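You operate a simulated robot arm through the tools that you are given. There is no shell and no other tool. Be economical: measure what you need, move in short steps, check, and stop when the job is done.

Carry out the task below with a simulated robot arm. There is one attempt and no reset: what you move stays moved.

TASK
Slide the sink strainer along the platform under the open cupboard until it stands next to the dipper.

It is judged by the outcome, as a careful person would: the job done as asked, and still so three seconds after it is handed in. It fails if anything else is knocked over, pushed out of place, dropped, spilled or broken.

THE ROBOT
A 7-joint arm with a two-finger parallel gripper, fixed in place. Base frame: the origin is at the foot of the arm, x ahead of it, y to its left, z up; the work surface is at about z = 0. Lengths are in m, angles in degrees, forces in N, time in s.
With the tool pointing down near the work surface it reaches from about 0.24 to 0.62 m from the base axis. Its first joint turns from -66.0 to 66.0 degrees. Payload 2.6 kg.
Tool frame: the origin (TCP) lies between the finger pads and is the grasp point; the fingertips stand 0.03 m ahead of it; z points along the fingers, y is the line along which they close. The gripper opens to 0.094 m. The fingers are 0.028 m wide and 0.01 m thick; the gripper's body (0.05 by 0.096 m) begins 0.055 m behind the TCP.
Orientation is told as [roll, pitch, yaw] about the base's x, y, z axes, in that order, counted from this pose: with the fingers straight down and closing along the base's y, the tool's x points along the base's -x, its y along +y and its z along -z.

THE INTERFACE
- The arm moves only by the tool step_arm. Its argument "series" is one flat list of numbers, 7 for each row, row after row: the turn, a rotation vector about the tool's x, y, z in degrees, then the shift along the tool's x, y, z in cm, then the gripper command, from -1 (shut) to 1 (fully open), values between in proportion. In form: [wx, wy, wz, tx, ty, tz, gripper, wx, wy, wz, tx, ty, tz, gripper, ...]. A call has 1 to 12 rows; each row is the pose to reach, as a shift and turn from the pose commanded when the call began, along the tool's axes at that moment. A row lasts 0.2 s, in which the tool goes at most 0.05 m and 8.6 degrees; a call with a longer step from one row to the next is refused whole, and so is a gripper value outside its range. A pose out of reach is approached as far as the arm can. The call stops where the force on the tool passes 40 N (or 10 N more than at its start, if that is more) or the arm is blocked; 0.2 s more then pass. The fingers move at their own pace (about 0.072 m/s each) and stop on an object; they squeeze with about 30 N. The grip force told is the motor's: it shows also when the fingers shut on nothing. Time passes only in rows, and 0.2 s behind the last, so rows that repeat a pose let the fingers close. It gives the time, the measured TCP pose, the force on the tool (base axes), the opening and the grip force at its end, in the units of the frame above (readings bear some noise).
- Cameras (640 x 400 px; columns grow to the right, rows downward): "scene" is fixed at [0.0276, 0.4264, 0.5719]; the picture's right is [-0.83, -0.55, 0.00], its down [-0.29, 0.44, -0.85] and it looks along [0.47, -0.71, -0.53] (base axes); focal length 350 px, centre (320, 200). "wrist" rides on the gripper at [-0.037, 0, -0.058] in the tool frame; the picture's right is [0.00, -1.00, 0.00], its down [0.97, 0.00, -0.24] and it looks along [0.24, 0.00, 0.97] (tool axes); focal length 218 px, centre (320, 200).
- get_image(camera): a new picture of that camera. No time passes.
- measure_at(camera, pixels): for up to 12 pixels [column, row] of the newest picture of that camera ("zoom" is the newest enlarged one), the place [x, y, z] in the base frame of the surface seen there, good to about 0.002 m. No time passes.
- inspect(camera, box): a new picture of the part [left, top, right, bottom] of that camera's present view, enlarged. No time passes.
- hand_in(): hands the job in; it is judged then, once.

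Work in short steps. Measure before you move; look again where a grasp or a placing could have gone wrong, and mend it. You have 60 turns and 26 pictures in all, the two below and enlarged ones among them. Open the gripper and draw the arm clear of the work before you hand the job in, unless the task says otherwise; then end with one line.

The tools are called after "Emit:" by a JSON object that holds its "method" and its "body". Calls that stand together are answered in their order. step_arm: Moves the arm, as the interface text tells. Its arguments: {"type":"object","properties":{"series":{"type":"array"}},"required":["series"]} The other tools are called the same way: get_image (camera) takes a picture; measure_at (camera, pixels) gives the place of the surface under pixels of a picture; inspect (camera, box) takes an enlarged picture of a part of a camera's view; hand_in () hands the job in.

At the start:

```text
time: 0.0
position: [0.2885, -0.1733, 0.2433]
tcp_rot: [0.0, 0.0, 0.0]
contact_force: [-0.8, 0.0, 0.0]
finger_gap: 0.0942
grip_force: 0.1
```

scene: 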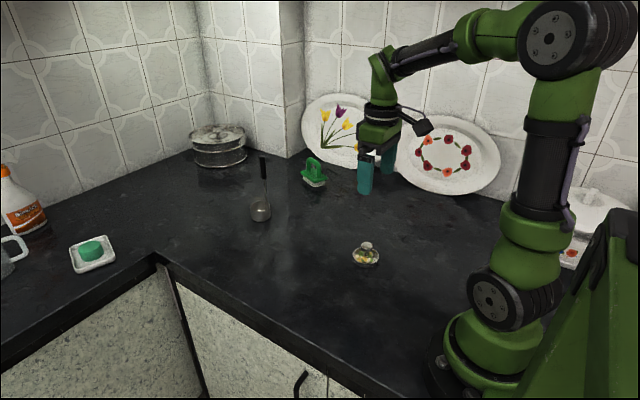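
wrist: 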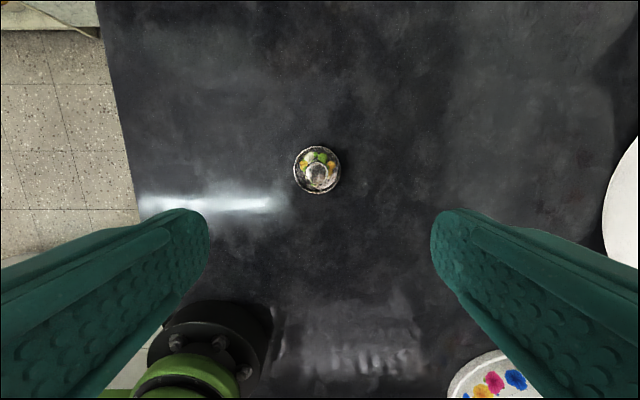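

The strainer is the small round thing at scene (366,255), and the dipper (ladle) is at (262,200) with its handle upright. I'll enlarge both and measure them.

Emit:
{"method": "inspect", "body": {"camera": "scene", "box": [220, 140, 400, 280]}}

Emit:
{"method": "measure_at", "body": {"camera": "scene", "pixels": [[366, 243], [366, 249], [353, 256], [379, 258], [366, 265], [262, 160], [266, 190], [262, 203], [253, 212], [270, 213], [261, 220], [313, 184]]}}

```text
2.86 times, centred on (310, 210) of scene
```

zoom: 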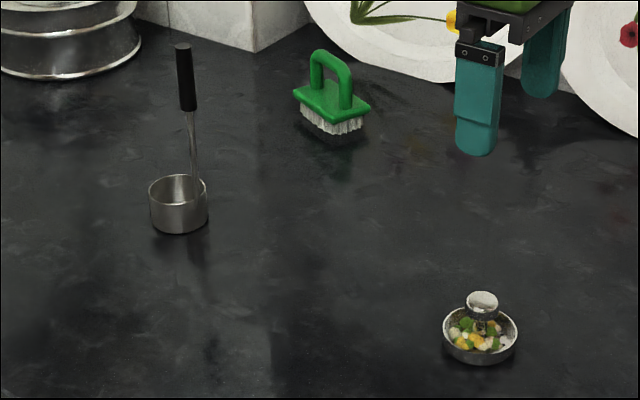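

```text
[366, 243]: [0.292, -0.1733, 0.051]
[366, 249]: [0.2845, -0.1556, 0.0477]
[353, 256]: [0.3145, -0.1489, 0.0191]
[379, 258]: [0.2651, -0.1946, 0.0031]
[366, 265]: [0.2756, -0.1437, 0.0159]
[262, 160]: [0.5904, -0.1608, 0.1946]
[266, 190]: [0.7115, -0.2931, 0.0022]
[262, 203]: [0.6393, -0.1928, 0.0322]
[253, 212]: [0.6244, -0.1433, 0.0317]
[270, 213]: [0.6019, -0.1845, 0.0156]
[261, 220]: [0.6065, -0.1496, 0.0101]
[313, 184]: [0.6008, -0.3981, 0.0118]
```

The strainer is a shallow bowl with loose bits in it, so it has to stay level and on the counter. I'll measure both more closely in the zoom.

Emit:
{"method": "measure_at", "body": {"camera": "zoom", "pixels": [[183, 50], [188, 100], [193, 150], [196, 185], [152, 190], [178, 178], [206, 190], [178, 205], [178, 228], [482, 297], [481, 315], [480, 358]]}}

Emit:
{"method": "measure_at", "body": {"camera": "wrist", "pixels": [[295, 170], [339, 170], [317, 148], [317, 192], [318, 170], [300, 160], [334, 160], [360, 170]]}}

Emit:
{"method": "inspect", "body": {"camera": "wrist", "box": [270, 130, 366, 190]}}

```text
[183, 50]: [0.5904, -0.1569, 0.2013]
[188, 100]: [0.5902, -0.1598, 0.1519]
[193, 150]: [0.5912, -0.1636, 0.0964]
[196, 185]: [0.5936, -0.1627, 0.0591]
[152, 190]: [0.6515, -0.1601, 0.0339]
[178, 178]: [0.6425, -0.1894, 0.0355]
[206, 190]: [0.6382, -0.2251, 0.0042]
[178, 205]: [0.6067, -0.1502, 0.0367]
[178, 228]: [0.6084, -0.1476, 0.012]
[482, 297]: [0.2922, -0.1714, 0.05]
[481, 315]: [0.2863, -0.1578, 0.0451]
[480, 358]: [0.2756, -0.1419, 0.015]
```

```text
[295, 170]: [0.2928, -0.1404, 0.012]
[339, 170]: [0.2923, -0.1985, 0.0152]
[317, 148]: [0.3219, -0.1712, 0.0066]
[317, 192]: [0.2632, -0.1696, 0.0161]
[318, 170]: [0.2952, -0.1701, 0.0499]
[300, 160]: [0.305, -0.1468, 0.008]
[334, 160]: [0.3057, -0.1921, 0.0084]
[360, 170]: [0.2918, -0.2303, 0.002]
```

```text
6.67 times, centred on (318, 160) of wrist
```

zoom: 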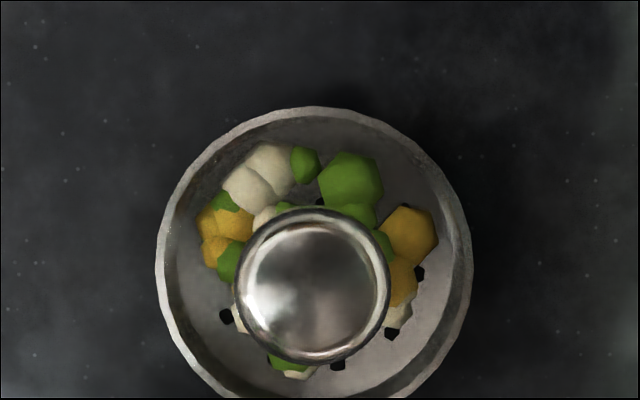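

Bowl: centre about (0.292,-0.170), diameter about 0.06, rim z about 0.017. The dipper cup centre is about (0.623,-0.172) with r about 0.03, and its upright handle is at (0.591,-0.162), up to z 0.2. Before choosing the target and yaw, I'll check the gripper's bulk and the counter edge.

Emit:
{"method": "measure_at", "body": {"camera": "scene", "pixels": [[425, 127], [408, 108], [378, 130], [381, 100], [375, 65], [395, 65], [362, 185], [230, 285], [160, 258], [350, 360], [415, 50], [366, 152]]}}

```text
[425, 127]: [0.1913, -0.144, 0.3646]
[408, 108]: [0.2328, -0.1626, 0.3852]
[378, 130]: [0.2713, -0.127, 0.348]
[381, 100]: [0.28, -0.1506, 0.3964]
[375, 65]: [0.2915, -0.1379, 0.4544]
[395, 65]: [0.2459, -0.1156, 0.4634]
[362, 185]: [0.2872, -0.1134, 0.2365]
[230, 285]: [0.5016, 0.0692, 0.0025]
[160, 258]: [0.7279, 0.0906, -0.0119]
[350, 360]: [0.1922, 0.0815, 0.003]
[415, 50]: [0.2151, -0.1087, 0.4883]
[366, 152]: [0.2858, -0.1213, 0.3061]
```

The bulky part of the wrist sits on the tool's +x side. A yaw of -60° keeps it away from the dipper handle and lines the fingers up roughly with the slide direction. My target for the strainer is about (0.585,-0.108). Next I turn and descend to z 0.10 over the strainer.

Emit:
{"method": "step_arm", "body": {"series": [0, 0, 7.5, -0.05, 0.05, 1.5, 1, 0, 0, 15, -0.1, 0.1, 3.5, 1, 0, 0, 22.5, -0.15, 0.15, 5.5, 1, 0, 0, 30, -0.2, 0.2, 7.5, 1, 0, 0, 37.5, -0.25, 0.25, 9.5, 1, 0, 0, 45, -0.3, 0.3, 11.5, 1, 0, 0, 52.5, -0.35, 0.33, 13, 1, 0, 0, 60, -0.35, 0.33, 14.3, 1, 0, 0, 60, -0.35, 0.33, 14.3, 1]}}

Emit:
{"method": "get_image", "body": {"camera": "wrist"}}

```text
time: 2.0
position: [0.2915, -0.1695, 0.101]
tcp_rot: [0.1, 0.0, -60.2]
contact_force: [0.1, 0.2, -0.5]
finger_gap: 0.0938
grip_force: 0.0
```

```text
21 pictures are left
```

wrist: 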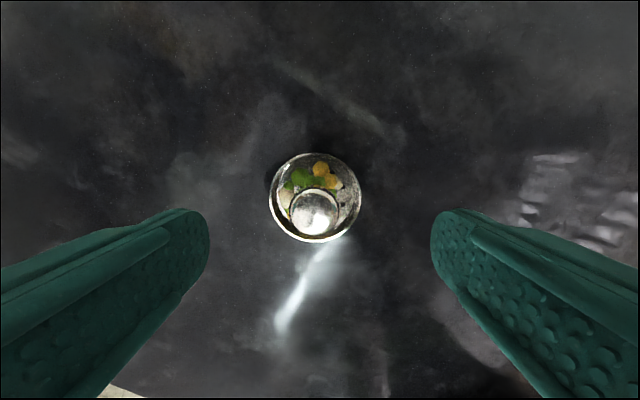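

The pose was reached, and the strainer is centred between the fingers (column about 315). I descend to z 0.037 with the fingers open.

Emit:
{"method": "step_arm", "body": {"series": [0, 0, 0, 0, 0, 2, 1, 0, 0, 0, 0, 0, 4, 1, 0, 0, 0, 0, 0, 5.5, 1, 0, 0, 0, 0, 0, 6.4, 1, 0, 0, 0, 0, 0, 6.4, 1]}}

Emit:
{"method": "inspect", "body": {"camera": "scene", "box": [300, 170, 440, 280]}}

```text
time: 3.2
position: [0.2891, -0.1694, 0.0368]
tcp_rot: [0.0, 0.1, -60.1]
contact_force: [0.0, -0.5, -0.1]
finger_gap: 0.0939
grip_force: 0.0
```

```text
3.64 times, centred on (370, 225) of scene
```

zoom: 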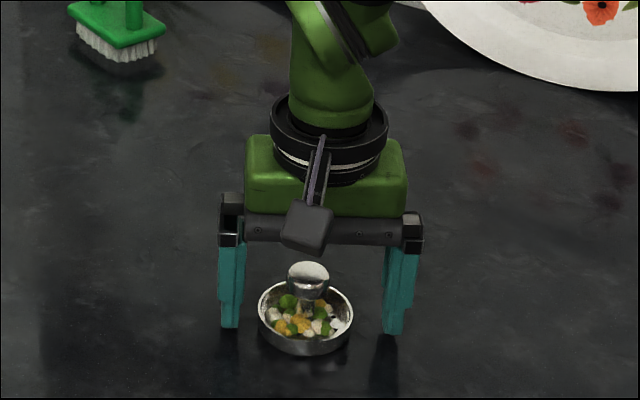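

The bowl sits between the fingers. I close on it gently, step by step.

Emit:
{"method": "step_arm", "body": {"series": [0, 0, 0, 0, 0, 0, 0.6, 0, 0, 0, 0, 0, 0, 0.4, 0, 0, 0, 0, 0, 0, 0.3, 0, 0, 0, 0, 0, 0, 0.2, 0, 0, 0, 0, 0, 0, 0.15, 0, 0, 0, 0, 0, 0, 0.15]}}

Emit:
{"method": "inspect", "body": {"camera": "scene", "box": [300, 170, 440, 280]}}

```text
time: 4.6
position: [0.29, -0.1708, 0.0365]
tcp_rot: [0.0, 0.0, -59.9]
contact_force: [-0.8, 0.6, -0.1]
finger_gap: 0.0605
grip_force: 29.7
```

```text
3.64 times, centred on (370, 225) of scene
```

zoom: 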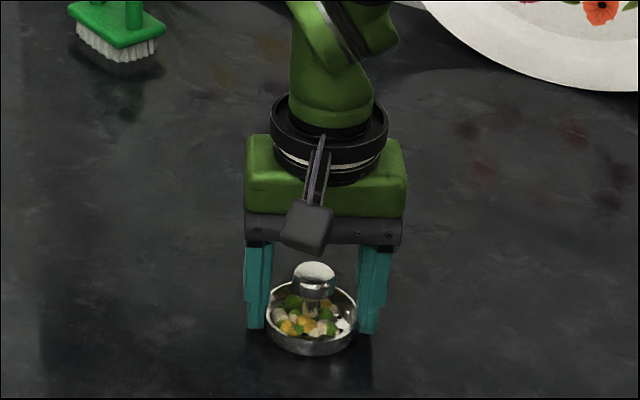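

Gripped at 0.0605 with the bowl level. I slide it along the counter toward the dipper at constant height, first half now.

Emit:
{"method": "step_arm", "body": {"series": [0, 0, 0, -0.15, 0.46, 0, 0.15, 0, 0, 0, -0.5, 1.54, 0, 0.15, 0, 0, 0, -1.0, 3.08, 0, 0.15, 0, 0, 0, -1.5, 4.63, 0, 0.15, 0, 0, 0, -2.0, 6.17, 0, 0.15, 0, 0, 0, -2.5, 7.71, 0, 0.15, 0, 0, 0, -3.0, 9.25, 0, 0.15, 0, 0, 0, -3.5, 10.8, 0, 0.15, 0, 0, 0, -4.0, 12.34, 0, 0.15, 0, 0, 0, -4.5, 13.88, 0, 0.15, 0, 0, 0, -4.73, 14.59, 0, 0.15, 0, 0, 0, -4.73, 14.59, 0, 0.15]}}

Emit:
{"method": "get_image", "body": {"camera": "scene"}}

```text
time: 7.2
position: [0.4417, -0.1377, 0.0358]
tcp_rot: [0.0, -0.1, -60.0]
contact_force: [-2.5, 0.3, 1.8]
finger_gap: 0.0607
grip_force: 29.2
```

```text
18 pictures are left
```

scene: 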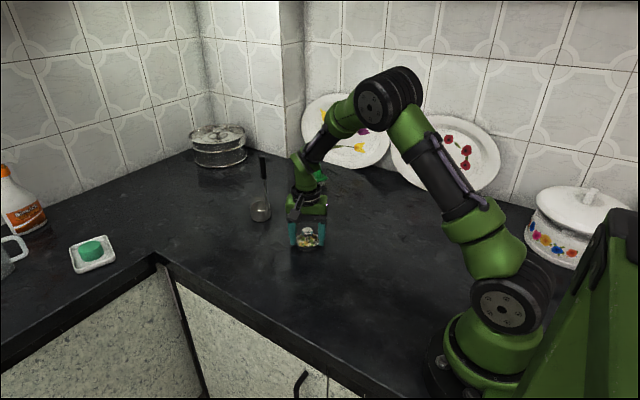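

The slide is going well. I continue about two thirds of the rest, then check the clearance to the handle.

Emit:
{"method": "step_arm", "body": {"series": [0, 0, 0, -0.15, 0.46, 0, 0.15, 0, 0, 0, -0.5, 1.52, 0, 0.15, 0, 0, 0, -1.0, 3.03, 0, 0.15, 0, 0, 0, -1.5, 4.54, 0, 0.15, 0, 0, 0, -2.0, 6.06, 0, 0.15, 0, 0, 0, -2.5, 7.57, 0, 0.15, 0, 0, 0, -3.0, 9.09, 0, 0.15, 0, 0, 0, -3.2, 9.7, 0, 0.15, 0, 0, 0, -3.2, 9.7, 0, 0.15]}}

Emit:
{"method": "inspect", "body": {"camera": "scene", "box": [210, 140, 350, 250]}}

Emit:
{"method": "get_image", "body": {"camera": "wrist"}}

```text
time: 9.2
position: [0.5406, -0.1174, 0.0366]
tcp_rot: [0.0, 0.0, -60.0]
contact_force: [0.1, 1.3, 0.0]
finger_gap: 0.0604
grip_force: 29.5
```

```text
3.64 times, centred on (280, 195) of scene
```

zoom: 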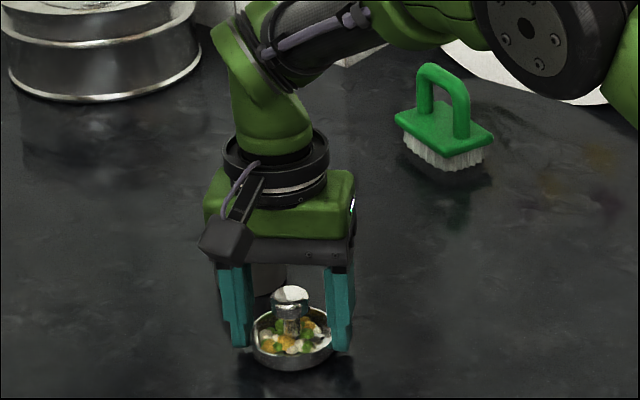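

```text
16 pictures are left
```

wrist: 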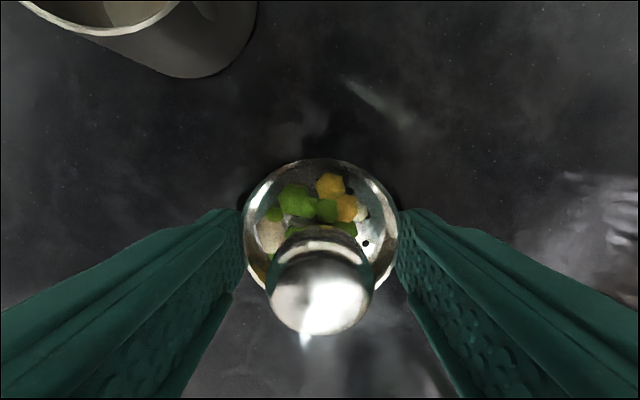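

The cup appears at the top left of the wrist view. I measure its near edge, plus the wrist link above the flange, since the handle top (z 0.2) is close to it.

Emit:
{"method": "measure_at", "body": {"camera": "wrist", "pixels": [[200, 77], [250, 40], [150, 65], [100, 36], [165, 15], [210, 5], [320, 160]]}}

Emit:
{"method": "measure_at", "body": {"camera": "zoom", "pixels": [[225, 160], [322, 160], [235, 110], [310, 130], [218, 50], [300, 60], [350, 200], [240, 190], [265, 10], [380, 30], [222, 240]]}}

```text
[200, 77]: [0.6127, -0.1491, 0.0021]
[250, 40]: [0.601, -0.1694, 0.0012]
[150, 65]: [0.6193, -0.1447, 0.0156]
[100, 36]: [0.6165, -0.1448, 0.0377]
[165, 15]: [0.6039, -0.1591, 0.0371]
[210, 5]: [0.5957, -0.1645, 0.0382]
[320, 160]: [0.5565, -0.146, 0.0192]
```

```text
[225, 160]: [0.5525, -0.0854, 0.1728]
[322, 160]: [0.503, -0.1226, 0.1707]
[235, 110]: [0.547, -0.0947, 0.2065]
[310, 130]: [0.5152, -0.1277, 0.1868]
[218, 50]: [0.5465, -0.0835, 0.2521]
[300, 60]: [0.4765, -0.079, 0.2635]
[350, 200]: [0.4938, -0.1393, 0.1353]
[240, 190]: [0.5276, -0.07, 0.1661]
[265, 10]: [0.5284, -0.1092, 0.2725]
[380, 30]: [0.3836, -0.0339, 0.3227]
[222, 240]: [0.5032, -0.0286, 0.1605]
```

At the target, the clearance to the handle is about 1–2 cm all round. I finish the slide to (0.583,-0.110), slowly.

Emit:
{"method": "step_arm", "body": {"series": [0, 0, 0, -0.2, 0.6, 0, 0.15, 0, 0, 0, -0.5, 1.4, 0, 0.15, 0, 0, 0, -0.8, 2.2, 0, 0.15, 0, 0, 0, -1.1, 3.0, 0, 0.15, 0, 0, 0, -1.35, 3.7, 0, 0.15, 0, 0, 0, -1.48, 4.04, 0, 0.15, 0, 0, 0, -1.48, 4.04, 0, 0.15]}}

Emit:
{"method": "get_image", "body": {"camera": "wrist"}}

Emit:
{"method": "inspect", "body": {"camera": "scene", "box": [210, 140, 350, 250]}}

```text
time: 10.8
position: [0.5834, -0.1095, 0.0371]
tcp_rot: [-0.1, 0.0, -60.1]
contact_force: [-0.3, -0.2, 0.4]
finger_gap: 0.0605
grip_force: 30.3
```

```text
15 pictures are left
```

wrist: 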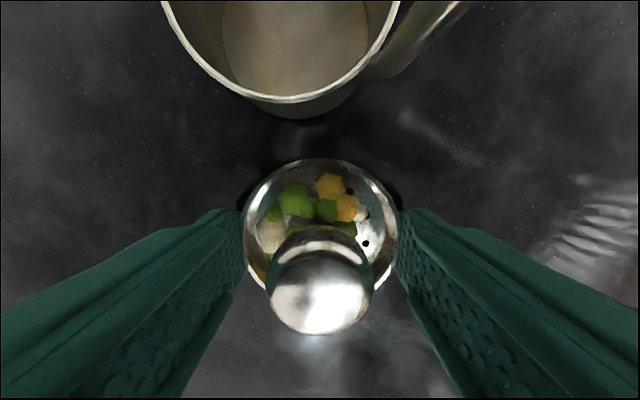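

```text
3.64 times, centred on (280, 195) of scene
```

zoom: 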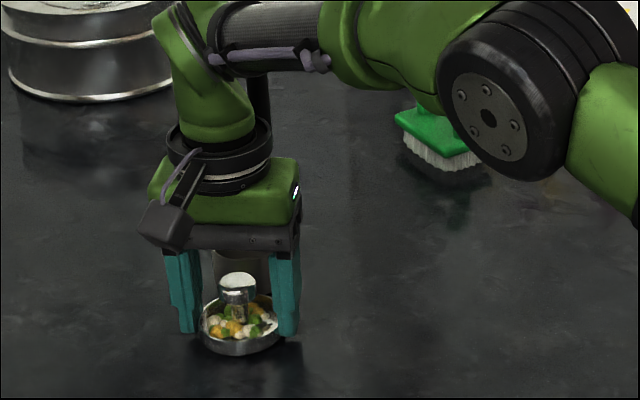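

The strainer stands about 2 cm from the cup, undisturbed. I release gradually, then rise straight up.

Emit:
{"method": "step_arm", "body": {"series": [0, 0, 0, 0, 0, 0, 0.35, 0, 0, 0, 0, 0, 0, 0.5, 0, 0, 0, 0, 0, 0, 0.65, 0, 0, 0, 0, 0, 0, 0.65, 0, 0, 0, 0, 0, -1, 0.65, 0, 0, 0, 0, 0, -2.5, 0.65, 0, 0, 0, 0, 0, -4, 0.65, 0, 0, 0, 0, 0, -5.5, 0.65, 0, 0, 0, 0, 0, -6.5, 0.65, 0, 0, 0, 0, 0, -6.5, 0.65]}}

Emit:
{"method": "get_image", "body": {"camera": "wrist"}}

```text
time: 13.0
position: [0.5846, -0.1103, 0.1012]
tcp_rot: [0.0, 0.0, -60.1]
contact_force: [0.6, 1.2, 0.6]
finger_gap: 0.0776
grip_force: 0.2
```

```text
13 pictures are left
```

wrist: 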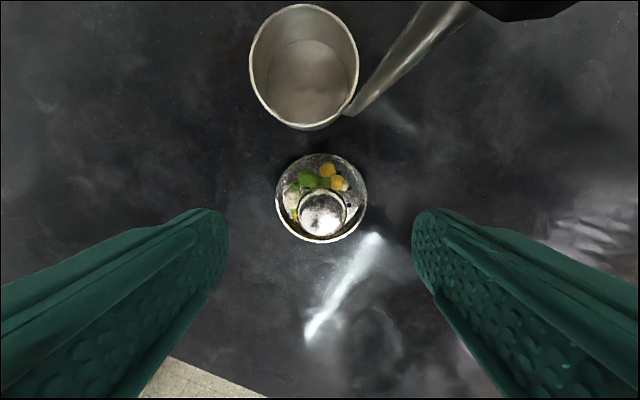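

It's released cleanly, upright, with its contents in. I draw the arm back and up, away from the handle.

Emit:
{"method": "step_arm", "body": {"series": [0, 0, 0, 1.5, -1.0, -1, 0.65, 0, 0, 0, 3, -2.5, -2, 0.65, 0, 0, 0, 5, -4.5, -3.5, 0.65, 0, 0, 0, 7, -6.5, -5, 0.65, 0, 0, 0, 9, -8.5, -6.5, 1, 0, 0, 0, 11, -10.5, -8, 1, 0, 0, 0, 13, -12.5, -9, 1, 0, 0, 0, 15.2, -14.3, -10, 1, 0, 0, 0, 15.2, -14.3, -10, 1]}}

Emit:
{"method": "get_image", "body": {"camera": "scene"}}

```text
time: 15.0
position: [0.3811, -0.0487, 0.1996]
tcp_rot: [0.1, 0.0, -60.0]
contact_force: [-0.3, 0.3, 0.0]
finger_gap: 0.0941
grip_force: 0.1
```

```text
12 pictures are left
```

scene: 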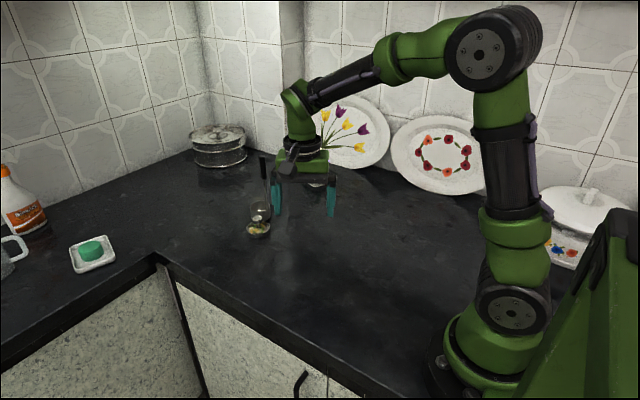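

The strainer stands at (258,227), right beside the dipper, and nothing else has moved. The arm is clear, so I hand in.

Emit:
{"method": "hand_in", "body": {}}

```text
The job is handed in.
```

I slid the sink strainer along the counter until it stood upright about 2 cm from the dipper, with its contents still in it; nothing else was disturbed, and the job is handed in.
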